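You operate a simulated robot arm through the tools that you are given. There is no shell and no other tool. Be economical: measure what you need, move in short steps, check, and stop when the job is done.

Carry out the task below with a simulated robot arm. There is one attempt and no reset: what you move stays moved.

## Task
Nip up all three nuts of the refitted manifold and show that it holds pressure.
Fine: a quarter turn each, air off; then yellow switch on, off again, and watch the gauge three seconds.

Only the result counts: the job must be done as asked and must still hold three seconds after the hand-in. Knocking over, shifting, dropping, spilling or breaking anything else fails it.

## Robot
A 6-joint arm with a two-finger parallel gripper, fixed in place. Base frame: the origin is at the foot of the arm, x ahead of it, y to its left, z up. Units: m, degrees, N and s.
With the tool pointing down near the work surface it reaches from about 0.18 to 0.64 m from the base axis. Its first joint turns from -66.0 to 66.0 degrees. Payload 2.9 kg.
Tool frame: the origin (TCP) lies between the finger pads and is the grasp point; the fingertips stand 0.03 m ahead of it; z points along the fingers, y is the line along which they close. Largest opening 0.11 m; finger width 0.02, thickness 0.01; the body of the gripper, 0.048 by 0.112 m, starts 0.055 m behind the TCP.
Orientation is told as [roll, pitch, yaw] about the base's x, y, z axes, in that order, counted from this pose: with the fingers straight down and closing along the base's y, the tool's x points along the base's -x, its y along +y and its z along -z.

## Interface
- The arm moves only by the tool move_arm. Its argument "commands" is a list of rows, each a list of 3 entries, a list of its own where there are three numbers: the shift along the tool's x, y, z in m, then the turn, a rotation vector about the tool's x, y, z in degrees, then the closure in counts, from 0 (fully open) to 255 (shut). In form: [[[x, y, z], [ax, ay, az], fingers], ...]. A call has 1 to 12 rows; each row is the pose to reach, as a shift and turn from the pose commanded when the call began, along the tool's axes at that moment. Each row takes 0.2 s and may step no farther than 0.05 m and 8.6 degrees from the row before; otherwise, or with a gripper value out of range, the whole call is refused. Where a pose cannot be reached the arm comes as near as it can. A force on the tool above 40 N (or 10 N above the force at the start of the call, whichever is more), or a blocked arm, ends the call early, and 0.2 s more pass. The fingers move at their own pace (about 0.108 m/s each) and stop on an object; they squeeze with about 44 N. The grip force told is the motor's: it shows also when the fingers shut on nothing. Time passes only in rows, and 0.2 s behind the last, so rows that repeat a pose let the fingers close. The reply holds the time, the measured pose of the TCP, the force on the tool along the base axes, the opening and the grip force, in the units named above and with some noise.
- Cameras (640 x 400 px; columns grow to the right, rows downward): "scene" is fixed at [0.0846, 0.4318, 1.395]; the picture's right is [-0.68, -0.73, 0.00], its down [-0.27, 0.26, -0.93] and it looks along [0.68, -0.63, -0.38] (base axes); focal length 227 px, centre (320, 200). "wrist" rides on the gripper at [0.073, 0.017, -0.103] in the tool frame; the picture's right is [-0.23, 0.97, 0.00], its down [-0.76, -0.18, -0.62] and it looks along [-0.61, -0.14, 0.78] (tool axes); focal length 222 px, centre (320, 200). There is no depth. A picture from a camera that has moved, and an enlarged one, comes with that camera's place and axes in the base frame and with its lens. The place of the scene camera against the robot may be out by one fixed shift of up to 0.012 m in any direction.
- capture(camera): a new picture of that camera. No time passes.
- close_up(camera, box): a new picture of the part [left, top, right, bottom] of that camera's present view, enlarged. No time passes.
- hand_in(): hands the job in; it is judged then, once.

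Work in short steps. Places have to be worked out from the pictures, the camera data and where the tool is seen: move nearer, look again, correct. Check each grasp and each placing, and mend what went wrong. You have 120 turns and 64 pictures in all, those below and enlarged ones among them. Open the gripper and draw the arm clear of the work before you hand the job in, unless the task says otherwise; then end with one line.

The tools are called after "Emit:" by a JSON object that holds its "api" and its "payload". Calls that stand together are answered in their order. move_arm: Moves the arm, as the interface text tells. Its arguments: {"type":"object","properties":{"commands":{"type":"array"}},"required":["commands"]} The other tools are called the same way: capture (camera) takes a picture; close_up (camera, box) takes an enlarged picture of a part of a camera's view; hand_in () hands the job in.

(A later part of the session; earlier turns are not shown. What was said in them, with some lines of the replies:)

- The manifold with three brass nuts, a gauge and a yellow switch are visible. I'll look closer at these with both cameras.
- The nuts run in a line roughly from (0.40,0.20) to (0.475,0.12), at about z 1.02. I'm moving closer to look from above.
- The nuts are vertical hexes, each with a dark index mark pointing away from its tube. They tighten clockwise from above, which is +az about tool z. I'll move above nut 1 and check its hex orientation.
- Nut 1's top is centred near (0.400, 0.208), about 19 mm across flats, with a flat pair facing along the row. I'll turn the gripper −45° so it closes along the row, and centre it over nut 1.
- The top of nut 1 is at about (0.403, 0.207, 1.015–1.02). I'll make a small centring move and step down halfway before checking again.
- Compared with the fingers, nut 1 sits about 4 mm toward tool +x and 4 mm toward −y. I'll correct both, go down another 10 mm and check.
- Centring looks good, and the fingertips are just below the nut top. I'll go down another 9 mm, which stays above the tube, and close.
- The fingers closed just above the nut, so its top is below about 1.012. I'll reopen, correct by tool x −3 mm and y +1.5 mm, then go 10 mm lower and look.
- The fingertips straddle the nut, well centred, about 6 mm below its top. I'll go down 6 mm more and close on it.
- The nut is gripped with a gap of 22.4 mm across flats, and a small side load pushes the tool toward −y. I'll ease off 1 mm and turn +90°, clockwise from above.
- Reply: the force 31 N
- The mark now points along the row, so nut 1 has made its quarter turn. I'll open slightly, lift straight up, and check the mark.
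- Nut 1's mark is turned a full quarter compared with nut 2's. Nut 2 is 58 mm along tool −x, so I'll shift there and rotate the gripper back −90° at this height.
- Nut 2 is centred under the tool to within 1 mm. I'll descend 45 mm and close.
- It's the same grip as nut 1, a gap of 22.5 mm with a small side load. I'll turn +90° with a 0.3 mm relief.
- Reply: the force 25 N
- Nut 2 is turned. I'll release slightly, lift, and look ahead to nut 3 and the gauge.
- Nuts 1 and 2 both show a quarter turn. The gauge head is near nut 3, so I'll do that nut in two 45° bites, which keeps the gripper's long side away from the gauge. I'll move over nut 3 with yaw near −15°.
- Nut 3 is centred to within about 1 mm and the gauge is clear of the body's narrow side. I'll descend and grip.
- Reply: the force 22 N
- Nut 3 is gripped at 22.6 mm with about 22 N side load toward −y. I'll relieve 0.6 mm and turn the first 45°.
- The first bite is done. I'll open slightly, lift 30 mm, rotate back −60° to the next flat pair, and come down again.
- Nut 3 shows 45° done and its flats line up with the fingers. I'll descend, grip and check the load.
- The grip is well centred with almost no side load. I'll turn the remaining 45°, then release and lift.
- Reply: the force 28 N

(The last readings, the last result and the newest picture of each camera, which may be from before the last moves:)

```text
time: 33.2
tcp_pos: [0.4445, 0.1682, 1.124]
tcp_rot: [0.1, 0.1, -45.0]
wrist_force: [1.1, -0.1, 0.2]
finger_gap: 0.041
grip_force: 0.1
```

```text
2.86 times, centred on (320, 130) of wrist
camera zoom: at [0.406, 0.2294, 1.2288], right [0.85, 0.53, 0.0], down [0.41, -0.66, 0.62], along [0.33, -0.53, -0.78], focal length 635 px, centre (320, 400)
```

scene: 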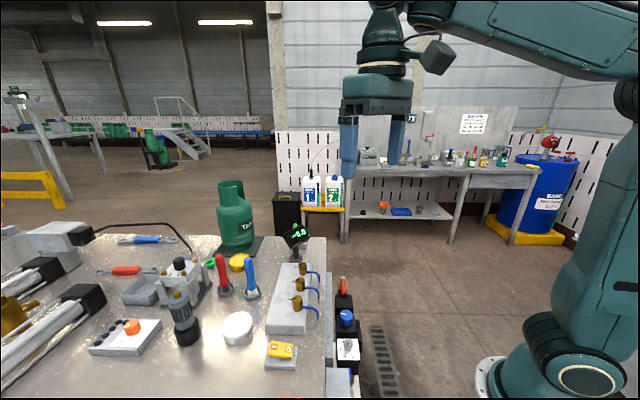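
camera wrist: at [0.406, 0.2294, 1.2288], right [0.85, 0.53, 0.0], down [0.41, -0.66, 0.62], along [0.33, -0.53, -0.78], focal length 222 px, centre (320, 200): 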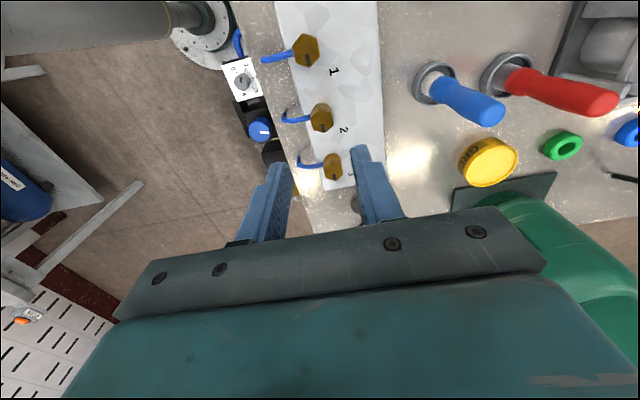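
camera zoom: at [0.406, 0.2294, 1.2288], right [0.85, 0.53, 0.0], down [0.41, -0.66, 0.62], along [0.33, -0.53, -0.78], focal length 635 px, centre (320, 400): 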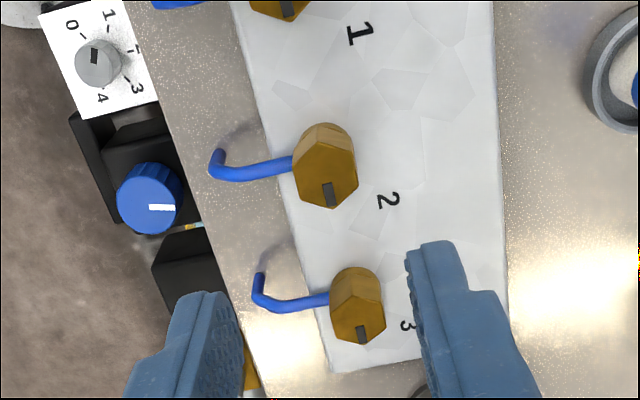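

All three marks now line up along the row, so each nut has its quarter turn. Next is the yellow rocker near (0.35, 0.28). I'll move above it with the fingers closed and look.

Emit:
{"api": "move_arm", "payload": {"commands": [[[0.035, 0.002, 0], [0, 0, 0], 200], [[0.07, 0.003, 0], [0, 0, 0], 255], [[0.105, 0.004, 0], [0, 0, 0], 255], [[0.12, 0.005, 0], [0, 0, 0], 255], [[0.12, 0.005, 0], [0, 0, 0], 255]]}}

Emit:
{"api": "capture", "payload": {"camera": "wrist"}}

Emit:
{"api": "close_up", "payload": {"camera": "scene", "box": [250, 320, 320, 380]}}

```text
time: 34.4
tcp_pos: [0.3634, 0.2552, 1.1244]
tcp_rot: [0.2, 0.1, -44.9]
wrist_force: [-0.2, -0.3, 0.0]
finger_gap: 0.0003
grip_force: 38.0
```

```text
20 pictures are left
camera wrist: at [0.3244, 0.3181, 1.2277], right [0.85, 0.53, 0.0], down [0.41, -0.66, 0.62], along [0.33, -0.53, -0.78], focal length 222 px, centre (320, 200)
```

wrist: 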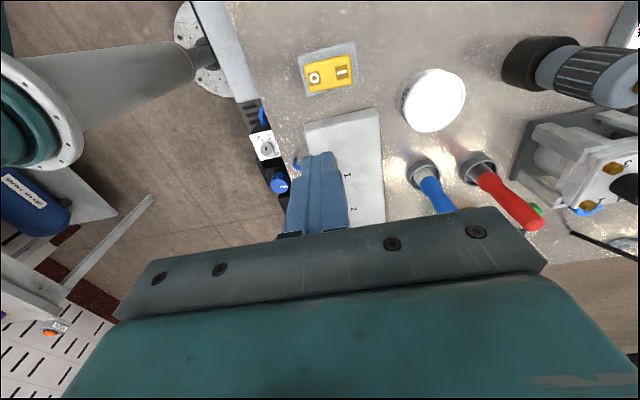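

```text
6.67 times, centred on (285, 350) of scene
camera zoom: at [0.0845, 0.4318, 1.395], right [-0.68, -0.73, 0.0], down [-0.27, 0.26, -0.93], along [0.68, -0.63, -0.38], focal length 1514 px, centre (553, -800)
```

zoom: 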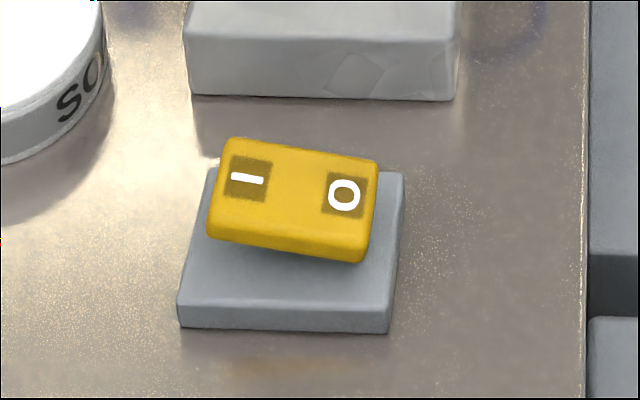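

The rocker's I end is raised and O is down, so the air is off. I'll centre over the switch and move lower to measure it better.

Emit:
{"api": "move_arm", "payload": {"commands": [[[0.02, 0.006, 0.01], [0, 0, 0], 255], [[0.031, 0.011, 0.035], [0, 0, 0], 255], [[0.031, 0.011, 0.045], [0, 0, 0], 255]]}}

Emit:
{"api": "capture", "payload": {"camera": "wrist"}}

Emit:
{"api": "close_up", "payload": {"camera": "scene", "box": [250, 310, 330, 380]}}

```text
time: 35.2
tcp_pos: [0.3509, 0.2831, 1.0809]
tcp_rot: [0.2, 0.0, -45.0]
wrist_force: [0.3, -0.8, 0.6]
finger_gap: 0.0
grip_force: 37.8
```

```text
18 pictures are left
camera wrist: at [0.3113, 0.3459, 1.1838], right [0.85, 0.53, 0.0], down [0.41, -0.66, 0.62], along [0.33, -0.53, -0.78], focal length 222 px, centre (320, 200)
```

wrist: 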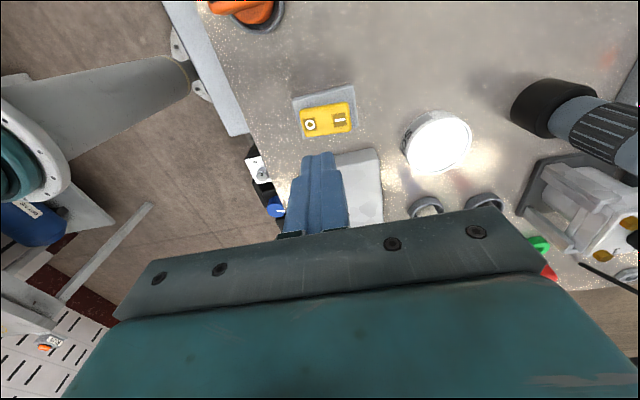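

```text
5.71 times, centred on (290, 345) of scene
camera zoom: at [0.0846, 0.4318, 1.395], right [-0.68, -0.73, 0.0], down [-0.27, 0.26, -0.93], along [0.68, -0.63, -0.38], focal length 1298 px, centre (491, -629)
```

zoom: 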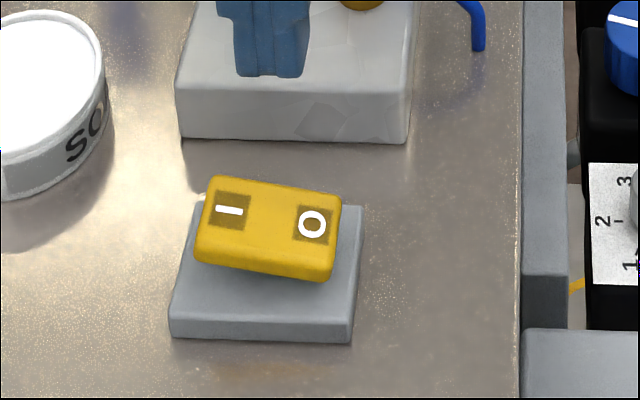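

The I label is about 9 mm along tool x and 17–19 mm along tool y from the TCP. I'll hover the closed tips just above the raised I end and check the alignment.

Emit:
{"api": "move_arm", "payload": {"commands": [[[0.009, 0.018, 0.0], [0, 0, 0], 255], [[0.009, 0.018, 0.025], [0, 0, 0], 255], [[0.009, 0.018, 0.025], [0, 0, 0], 255]]}}

Emit:
{"api": "close_up", "payload": {"camera": "scene", "box": [250, 310, 330, 380]}}

Emit:
{"api": "close_up", "payload": {"camera": "wrist", "box": [250, 80, 390, 220]}}

```text
time: 36.0
tcp_pos: [0.3583, 0.3011, 1.056]
tcp_rot: [0.1, 0.1, -45.0]
wrist_force: [0.5, -0.5, 1.0]
finger_gap: 0.0
grip_force: 37.9
```

```text
5.71 times, centred on (290, 345) of scene
camera zoom: at [0.0846, 0.4318, 1.395], right [-0.68, -0.73, 0.0], down [-0.27, 0.26, -0.93], along [0.68, -0.63, -0.38], focal length 1298 px, centre (491, -629)
```

zoom: 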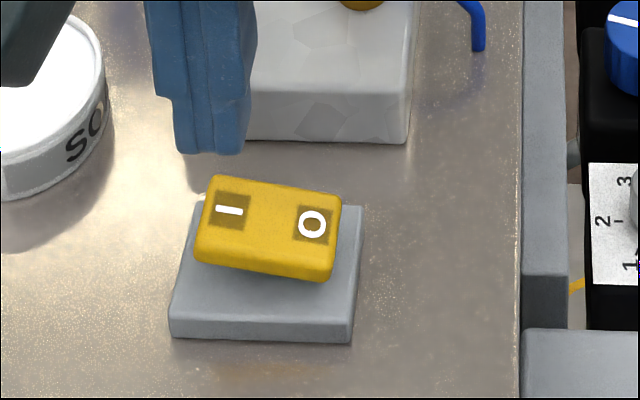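

```text
2.86 times, centred on (320, 150) of wrist
camera zoom: at [0.3191, 0.3647, 1.1596], right [0.85, 0.53, 0.0], down [0.41, -0.66, 0.62], along [0.33, -0.53, -0.78], focal length 635 px, centre (320, 343)
```

zoom: 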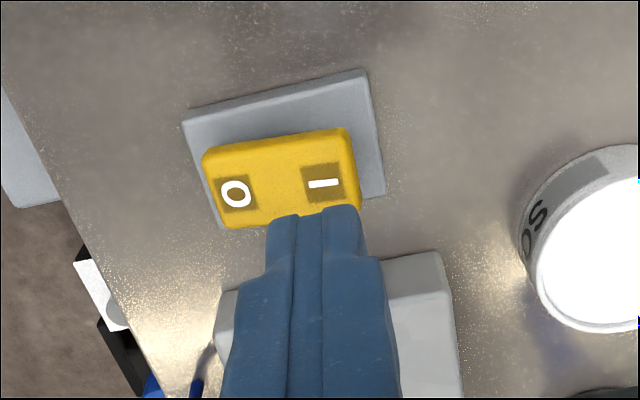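

The tips are nearly over the I end and need about 4 mm more toward tool +x. I'll apply that and lower in steps, watching the force.

Emit:
{"api": "move_arm", "payload": {"commands": [[[0.004, -0.0005, 0.0], [0, 0, 0], 255], [[0.004, -0.0005, 0.008], [0, 0, 0], 255], [[0.004, -0.0005, 0.014], [0, 0, 0], 255]]}}

Emit:
{"api": "close_up", "payload": {"camera": "scene", "box": [250, 310, 330, 380]}}

```text
time: 36.8
tcp_pos: [0.3536, 0.3048, 1.0396]
tcp_rot: [0.0, 0.0, -45.0]
wrist_force: [0.1, -0.6, -0.9]
finger_gap: 0.0004
grip_force: 37.9
```

```text
5.71 times, centred on (290, 345) of scene
camera zoom: at [0.0846, 0.4318, 1.395], right [-0.68, -0.73, 0.0], down [-0.27, 0.26, -0.93], along [0.68, -0.63, -0.38], focal length 1298 px, centre (491, -629)
```

zoom: 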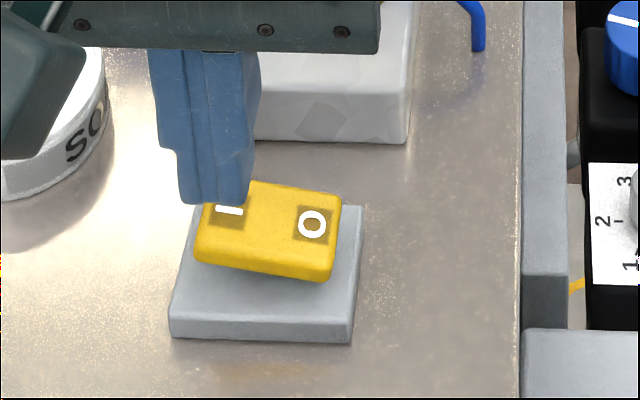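

No contact yet at tip z about 1.010. I'll press down in small steps.

Emit:
{"api": "move_arm", "payload": {"commands": [[[0.001, -0.001, 0.003], [0, 0, 0], 255], [[0.001, -0.001, 0.006], [0, 0, 0], 255], [[0.001, -0.001, 0.009], [0, 0, 0], 255], [[0.001, -0.001, 0.011], [0, 0, 0], 255]]}}

Emit:
{"api": "close_up", "payload": {"camera": "scene", "box": [250, 210, 360, 380]}}

```text
time: 37.8
tcp_pos: [0.3537, 0.3041, 1.0304]
tcp_rot: [0.1, 0.1, -45.0]
wrist_force: [0.0, -0.2, -0.5]
finger_gap: 0.0003
grip_force: 37.6
```

```text
2.35 times, centred on (305, 295) of scene
camera zoom: at [0.0846, 0.4318, 1.395], right [-0.68, -0.73, 0.0], down [-0.27, 0.26, -0.93], along [0.68, -0.63, -0.38], focal length 534 px, centre (355, -24)
```

zoom: 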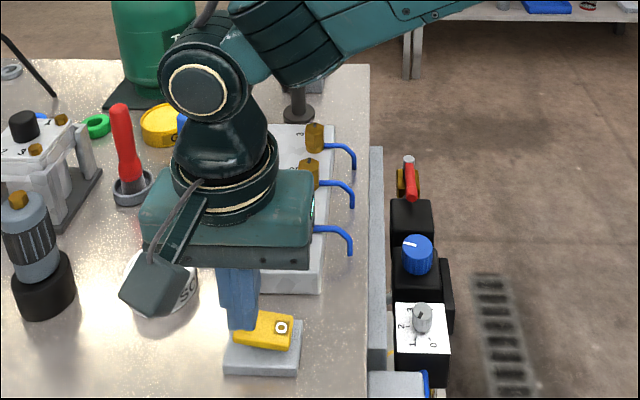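

Still no contact at tip z about 1.000, so I'll continue down.

Emit:
{"api": "move_arm", "payload": {"commands": [[[0, 0, 0.002], [0, 0, 0], 255], [[0, 0, 0.004], [0, 0, 0], 255], [[0, 0, 0.006], [0, 0, 0], 255]]}}

Emit:
{"api": "close_up", "payload": {"camera": "scene", "box": [250, 310, 330, 380]}}

```text
time: 38.6
tcp_pos: [0.3527, 0.3051, 1.0255]
tcp_rot: [0.1, -0.1, -45.0]
wrist_force: [0.3, -0.2, -0.3]
finger_gap: 0.0001
grip_force: 37.6
```

```text
5.71 times, centred on (290, 345) of scene
camera zoom: at [0.0846, 0.4318, 1.395], right [-0.68, -0.73, 0.0], down [-0.27, 0.26, -0.93], along [0.68, -0.63, -0.38], focal length 1298 px, centre (491, -629)
```

zoom: 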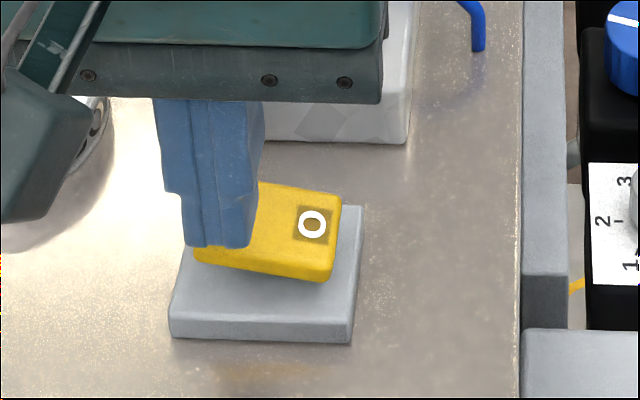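

The rocker hasn't moved and there is no force yet. I'll check the tip position from the wrist camera.

Emit:
{"api": "close_up", "payload": {"camera": "wrist", "box": [250, 80, 390, 220]}}

```text
2.86 times, centred on (320, 150) of wrist
camera zoom: at [0.3125, 0.3689, 1.1283], right [0.85, 0.53, 0.0], down [0.41, -0.66, 0.62], along [0.33, -0.53, -0.78], focal length 635 px, centre (320, 343)
```

zoom: 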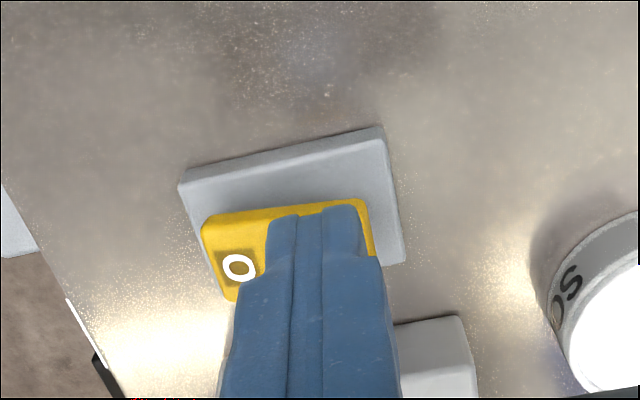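

The rocker's surface is lower than I assumed, and the tip is about 5 mm too far along tool +x. I'll correct that and keep pressing.

Emit:
{"api": "move_arm", "payload": {"commands": [[[-0.005, 0.001, 0], [0, 0, 0], 255], [[-0.005, 0.001, 0.002], [0, 0, 0], 255], [[-0.005, 0.001, 0.004], [0, 0, 0], 255]]}}

Emit:
{"api": "close_up", "payload": {"camera": "scene", "box": [250, 310, 330, 380]}}

```text
time: 39.4
tcp_pos: [0.3566, 0.3039, 1.02]
tcp_rot: [0.0, 0.0, -45.0]
wrist_force: [0.2, 0.1, -0.8]
finger_gap: 0.0
grip_force: 38.0
```

```text
5.71 times, centred on (290, 345) of scene
camera zoom: at [0.0846, 0.4318, 1.395], right [-0.68, -0.73, 0.0], down [-0.27, 0.26, -0.93], along [0.68, -0.63, -0.38], focal length 1298 px, centre (491, -629)
```

zoom: 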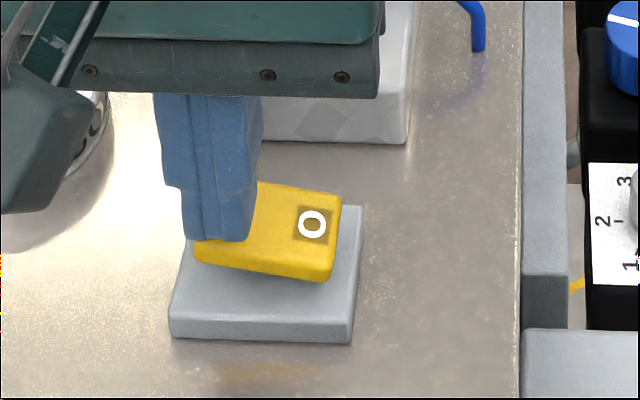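

The tip is now almost on the rocker surface, so I'll keep lowering.

Emit:
{"api": "move_arm", "payload": {"commands": [[[0, 0, 0.0015], [0, 0, 0], 255], [[0, 0, 0.003], [0, 0, 0], 255], [[0, 0, 0.0045], [0, 0, 0], 255]]}}

Emit:
{"api": "close_up", "payload": {"camera": "scene", "box": [250, 310, 330, 380]}}

```text
time: 40.2
tcp_pos: [0.3572, 0.3042, 1.0171]
tcp_rot: [0.2, 0.0, -45.1]
wrist_force: [-0.1, -0.7, 0.3]
finger_gap: 0.0002
grip_force: 38.0
```

```text
5.71 times, centred on (290, 345) of scene
camera zoom: at [0.0846, 0.4318, 1.395], right [-0.68, -0.73, 0.0], down [-0.27, 0.26, -0.93], along [0.68, -0.63, -0.38], focal length 1298 px, centre (491, -629)
```

zoom: 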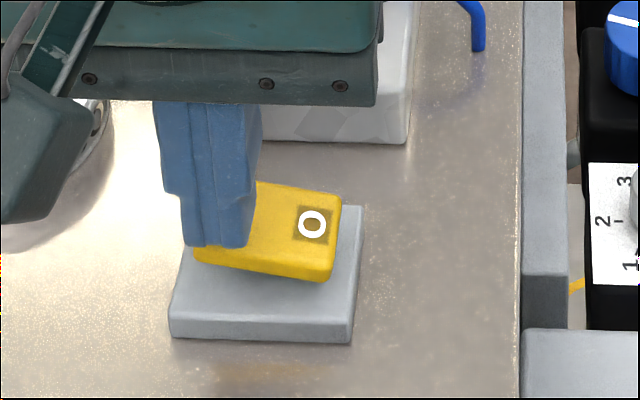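

Still no contact, which fits the earlier heights: the table sits a bit lower than nominal. I'll continue with small steps.

Emit:
{"api": "move_arm", "payload": {"commands": [[[0, 0, 0.002], [0, 0, 0], 255], [[0, 0, 0.004], [0, 0, 0], 255], [[0, 0, 0.006], [0, 0, 0], 255]]}}

Emit:
{"api": "close_up", "payload": {"camera": "scene", "box": [250, 310, 330, 380]}}

```text
time: 41.0
tcp_pos: [0.3567, 0.305, 1.0118]
tcp_rot: [0.4, 0.0, -44.9]
wrist_force: [0.9, 6.8, 9.3]
finger_gap: 0.0
grip_force: 38.0
```

```text
5.71 times, centred on (290, 345) of scene
camera zoom: at [0.0845, 0.4319, 1.3949], right [-0.68, -0.73, 0.0], down [-0.27, 0.26, -0.93], along [0.68, -0.63, -0.38], focal length 1298 px, centre (491, -629)
```

zoom: 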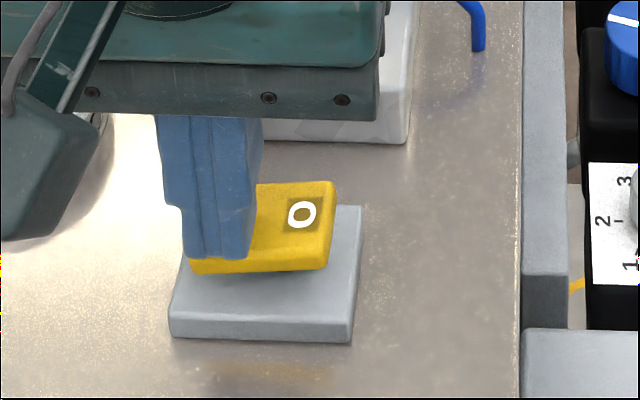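

Contact at about 9 N and the rocker is tipping. I'll press a few millimetres further.

Emit:
{"api": "move_arm", "payload": {"commands": [[[0, 0, 0.002], [0, 0, 0], 255], [[0, 0, 0.004], [0, 0, 0], 255], [[0, 0, 0.005], [0, 0, 0], 255]]}}

Emit:
{"api": "close_up", "payload": {"camera": "scene", "box": [250, 310, 330, 380]}}

```text
time: 41.6
tcp_pos: [0.3593, 0.3052, 1.0121]
tcp_rot: [0.8, 0.0, -44.7]
wrist_force: [-0.5, -1.1, 3.1]
finger_gap: 0.0
grip_force: 37.8
stopped in row 3: the force on the tool passed its limit (the readings are from after the stop); the commanded pose is now the measured one
```

```text
5.71 times, centred on (290, 345) of scene
camera zoom: at [0.0845, 0.4317, 1.395], right [-0.68, -0.73, 0.0], down [-0.27, 0.26, -0.93], along [0.68, -0.63, -0.38], focal length 1298 px, centre (491, -629)
```

zoom: 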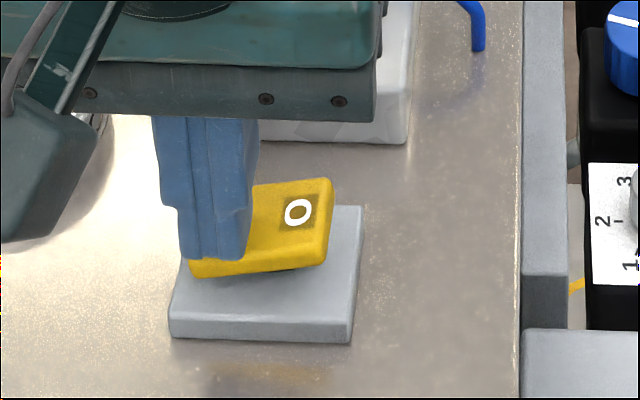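

The rocker has flipped: O is raised and I is down. I'll lift and read the gauge.

Emit:
{"api": "move_arm", "payload": {"commands": [[[0, 0, -0.01], [0, 0, 0], 255], [[0, 0, -0.03], [0, 0, 0], 255], [[0, -0.012, -0.03], [0, 0, 0], 255], [[0, -0.024, -0.03], [0, 0, 0], 255], [[0, -0.024, -0.03], [0, 0, 0], 255]]}}

Emit:
{"api": "close_up", "payload": {"camera": "scene", "box": [230, 210, 370, 380]}}

```text
time: 42.8
tcp_pos: [0.3418, 0.2877, 1.0406]
tcp_rot: [0.7, 0.1, -44.9]
wrist_force: [-0.1, 0.8, 0.6]
finger_gap: 0.0
grip_force: 37.9
```

```text
2.35 times, centred on (300, 295) of scene
camera zoom: at [0.0846, 0.4318, 1.395], right [-0.68, -0.73, 0.0], down [-0.27, 0.26, -0.93], along [0.68, -0.63, -0.38], focal length 534 px, centre (367, -24)
```

zoom: 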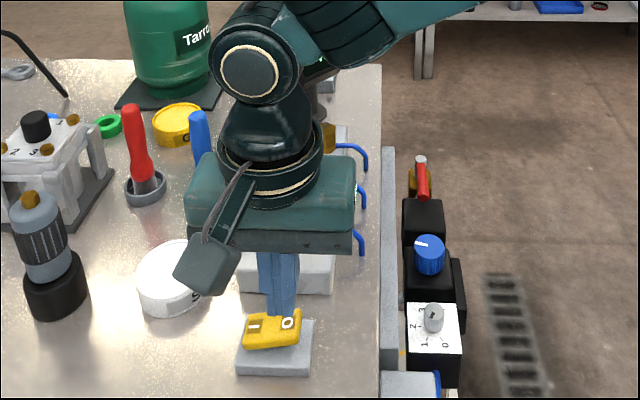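

The rocker is on, but the arm hides the gauge. I'll back the arm toward the base to see the reading.

Emit:
{"api": "move_arm", "payload": {"commands": [[[0, -0.02, -0.04], [0, 0, 0], 255], [[0, -0.05, -0.06], [0, 0, 0], 255], [[0, -0.08, -0.08], [0, 0, 0], 255], [[0, -0.11, -0.08], [0, 0, 0], 255], [[0, -0.14, -0.08], [0, 0, 0], 255]]}}

Emit:
{"api": "capture", "payload": {"camera": "scene"}}

```text
time: 44.0
tcp_pos: [0.238, 0.187, 1.1189]
tcp_rot: [0.5, 0.0, -45.0]
wrist_force: [-0.4, -0.4, -0.3]
finger_gap: 0.0
grip_force: 37.9
```

```text
5 pictures are left
```

scene: 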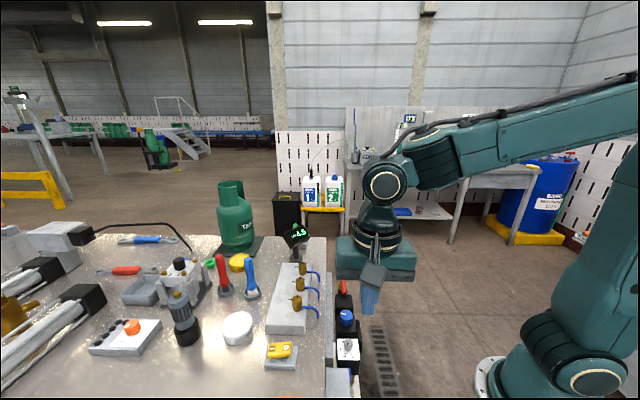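

The gauge now shows a raised reading, about 4.5, so the air is on. I'll return over the O end, 31 mm along tool −y from the I press point, and hover.

Emit:
{"api": "move_arm", "payload": {"commands": [[[0.0, 0.03, 0], [0, 0, 0], 255], [[0.0, 0.06, 0.02], [0, 0, 0], 255], [[0.001, 0.09, 0.04], [0, 0, 0], 255], [[0.0012, 0.12, 0.06], [0, 0, 0], 255], [[0.0012, 0.1314, 0.08], [0, 0, 0], 255], [[0.0012, 0.1314, 0.09], [0, 0, 0], 255], [[0.0012, 0.1314, 0.09], [0, 0, 0], 255]]}}

Emit:
{"api": "close_up", "payload": {"camera": "scene", "box": [250, 310, 330, 380]}}

```text
time: 45.6
tcp_pos: [0.3361, 0.2817, 1.0291]
tcp_rot: [0.7, 0.0, -44.8]
wrist_force: [0.2, 0.5, 0.2]
finger_gap: 0.0
grip_force: 37.6
```

```text
5.71 times, centred on (290, 345) of scene
camera zoom: at [0.0846, 0.4318, 1.395], right [-0.68, -0.73, 0.0], down [-0.27, 0.26, -0.93], along [0.68, -0.63, -0.38], focal length 1298 px, centre (491, -629)
```

zoom: 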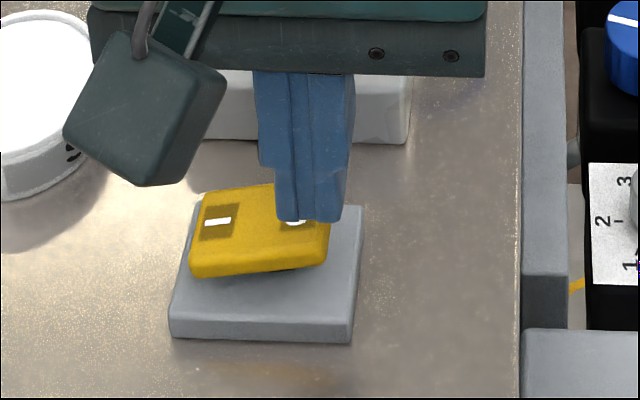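

The tip is over the O end, slightly outboard. I'll nudge it 2 mm inward and press down in small steps.

Emit:
{"api": "move_arm", "payload": {"commands": [[[0, 0.002, 0.006], [0, 0, 0], 255], [[0, 0.002, 0.012], [0, 0, 0], 255], [[0, 0.002, 0.015], [0, 0, 0], 255], [[0, 0.002, 0.018], [0, 0, 0], 255], [[0, 0.002, 0.02], [0, 0, 0], 255], [[0, 0.002, 0.022], [0, 0, 0], 255], [[0, 0.002, 0.024], [0, 0, 0], 255]]}}

```text
time: 47.2
tcp_pos: [0.3348, 0.2829, 1.0101]
tcp_rot: [0.6, 0.1, -44.9]
wrist_force: [-5.5, -4.6, 10.2]
finger_gap: 0.0001
grip_force: 37.9
stopped in row 7: the force on the tool passed its limit (the readings are from after the stop); the commanded pose is now the measured one
```

The force limit was reached at the same depth as the I press, so the rocker should be off. I'll lift, back off to the same viewing position and check the rocker and gauge.

Emit:
{"api": "move_arm", "payload": {"commands": [[[0, 0, -0.015], [0, 0, 0], 255], [[0, 0, -0.045], [0, 0, 0], 255], [[0, -0.02, -0.08], [0, 0, 0], 255], [[0, -0.06, -0.1], [0, 0, 0], 255], [[0, -0.1, -0.11], [0, 0, 0], 200], [[0, -0.131, -0.11], [0, 0, 0], 100], [[0, -0.131, -0.11], [0, 0, 0], 50]]}}

Emit:
{"api": "close_up", "payload": {"camera": "scene", "box": [240, 215, 340, 375]}}

```text
time: 48.8
tcp_pos: [0.2439, 0.1918, 1.1157]
tcp_rot: [0.7, 0.1, -44.8]
wrist_force: [-0.3, -0.7, 0.1]
finger_gap: 0.0885
grip_force: 0.0
```

```text
2.50 times, centred on (290, 295) of scene
camera zoom: at [0.0845, 0.4318, 1.395], right [-0.68, -0.73, 0.0], down [-0.27, 0.26, -0.93], along [0.68, -0.63, -0.38], focal length 568 px, centre (395, -38)
```

zoom: 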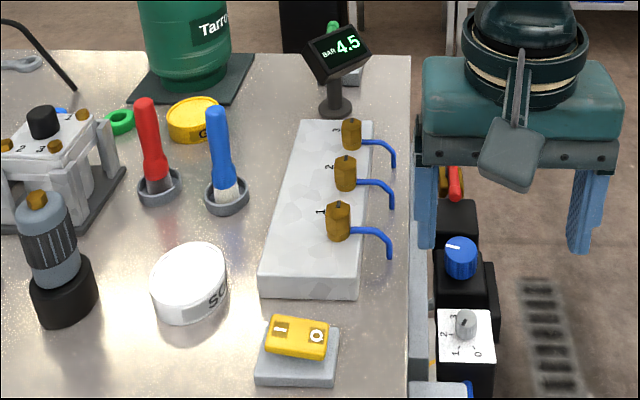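

The rocker is back to off and the gauge reads 4.5 bar. I'll lift clear and wait more than 3 seconds, then read it again.

Emit:
{"api": "move_arm", "payload": {"commands": [[[0, 0, -0.03], [0, 0, 0], 50], [[0, 0, -0.06], [0, 0, 0], 50], [[0, 0, -0.09], [0, 0, 0], 50], [[0, 0, -0.09], [0, 0, 0], 50], [[0, 0, -0.09], [0, 0, 0], 50], [[0, 0, -0.09], [0, 0, 0], 50], [[0, 0, -0.09], [0, 0, 0], 50], [[0, 0, -0.09], [0, 0, 0], 50], [[0, 0, -0.09], [0, 0, 0], 50], [[0, 0, -0.09], [0, 0, 0], 50], [[0, 0, -0.09], [0, 0, 0], 50], [[0, 0, -0.09], [0, 0, 0], 50]]}}

Emit:
{"api": "move_arm", "payload": {"commands": [[[0, 0, 0], [0, 0, 0], 50], [[0, 0, 0], [0, 0, 0], 50], [[0, 0, 0], [0, 0, 0], 50], [[0, 0, 0], [0, 0, 0], 0], [[0, 0, 0], [0, 0, 0], 0], [[0, 0, 0], [0, 0, 0], 0], [[0, 0, 0], [0, 0, 0], 0], [[0, 0, 0], [0, 0, 0], 0]]}}

Emit:
{"api": "close_up", "payload": {"camera": "scene", "box": [240, 215, 340, 375]}}

```text
time: 51.4
tcp_pos: [0.2421, 0.192, 1.2063]
tcp_rot: [0.7, 0.0, -44.8]
wrist_force: [0.3, -0.1, 0.1]
finger_gap: 0.0883
grip_force: 0.0
```

```text
time: 53.2
tcp_pos: [0.2416, 0.1909, 1.2063]
tcp_rot: [0.8, 0.0, -44.7]
wrist_force: [0.3, -0.2, 0.2]
finger_gap: 0.1099
grip_force: 0.0
```

```text
2.50 times, centred on (290, 295) of scene
camera zoom: at [0.0846, 0.4318, 1.395], right [-0.68, -0.73, 0.0], down [-0.27, 0.26, -0.93], along [0.68, -0.63, -0.38], focal length 568 px, centre (395, -38)
```

zoom: 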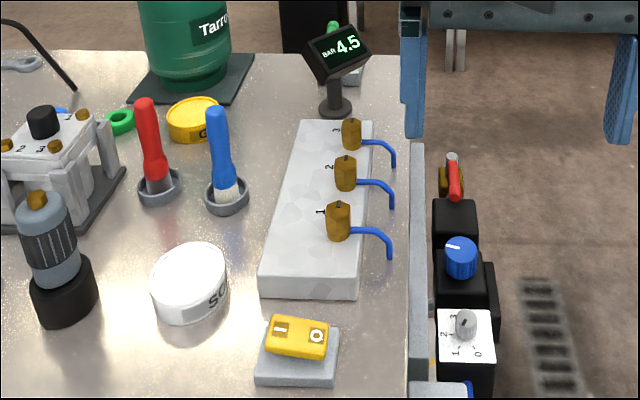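

The gauge still reads 4.5 bar more than 4 s after switching off. The nuts are turned, the switch is off and the arm is clear, so I'm handing in.

Emit:
{"api": "hand_in", "payload": {}}

```text
The job is handed in.
```

All three nuts were turned a quarter turn clockwise with the air off; the yellow switch was then put on and off again, and the gauge still read 4.5 bar more than four seconds later.
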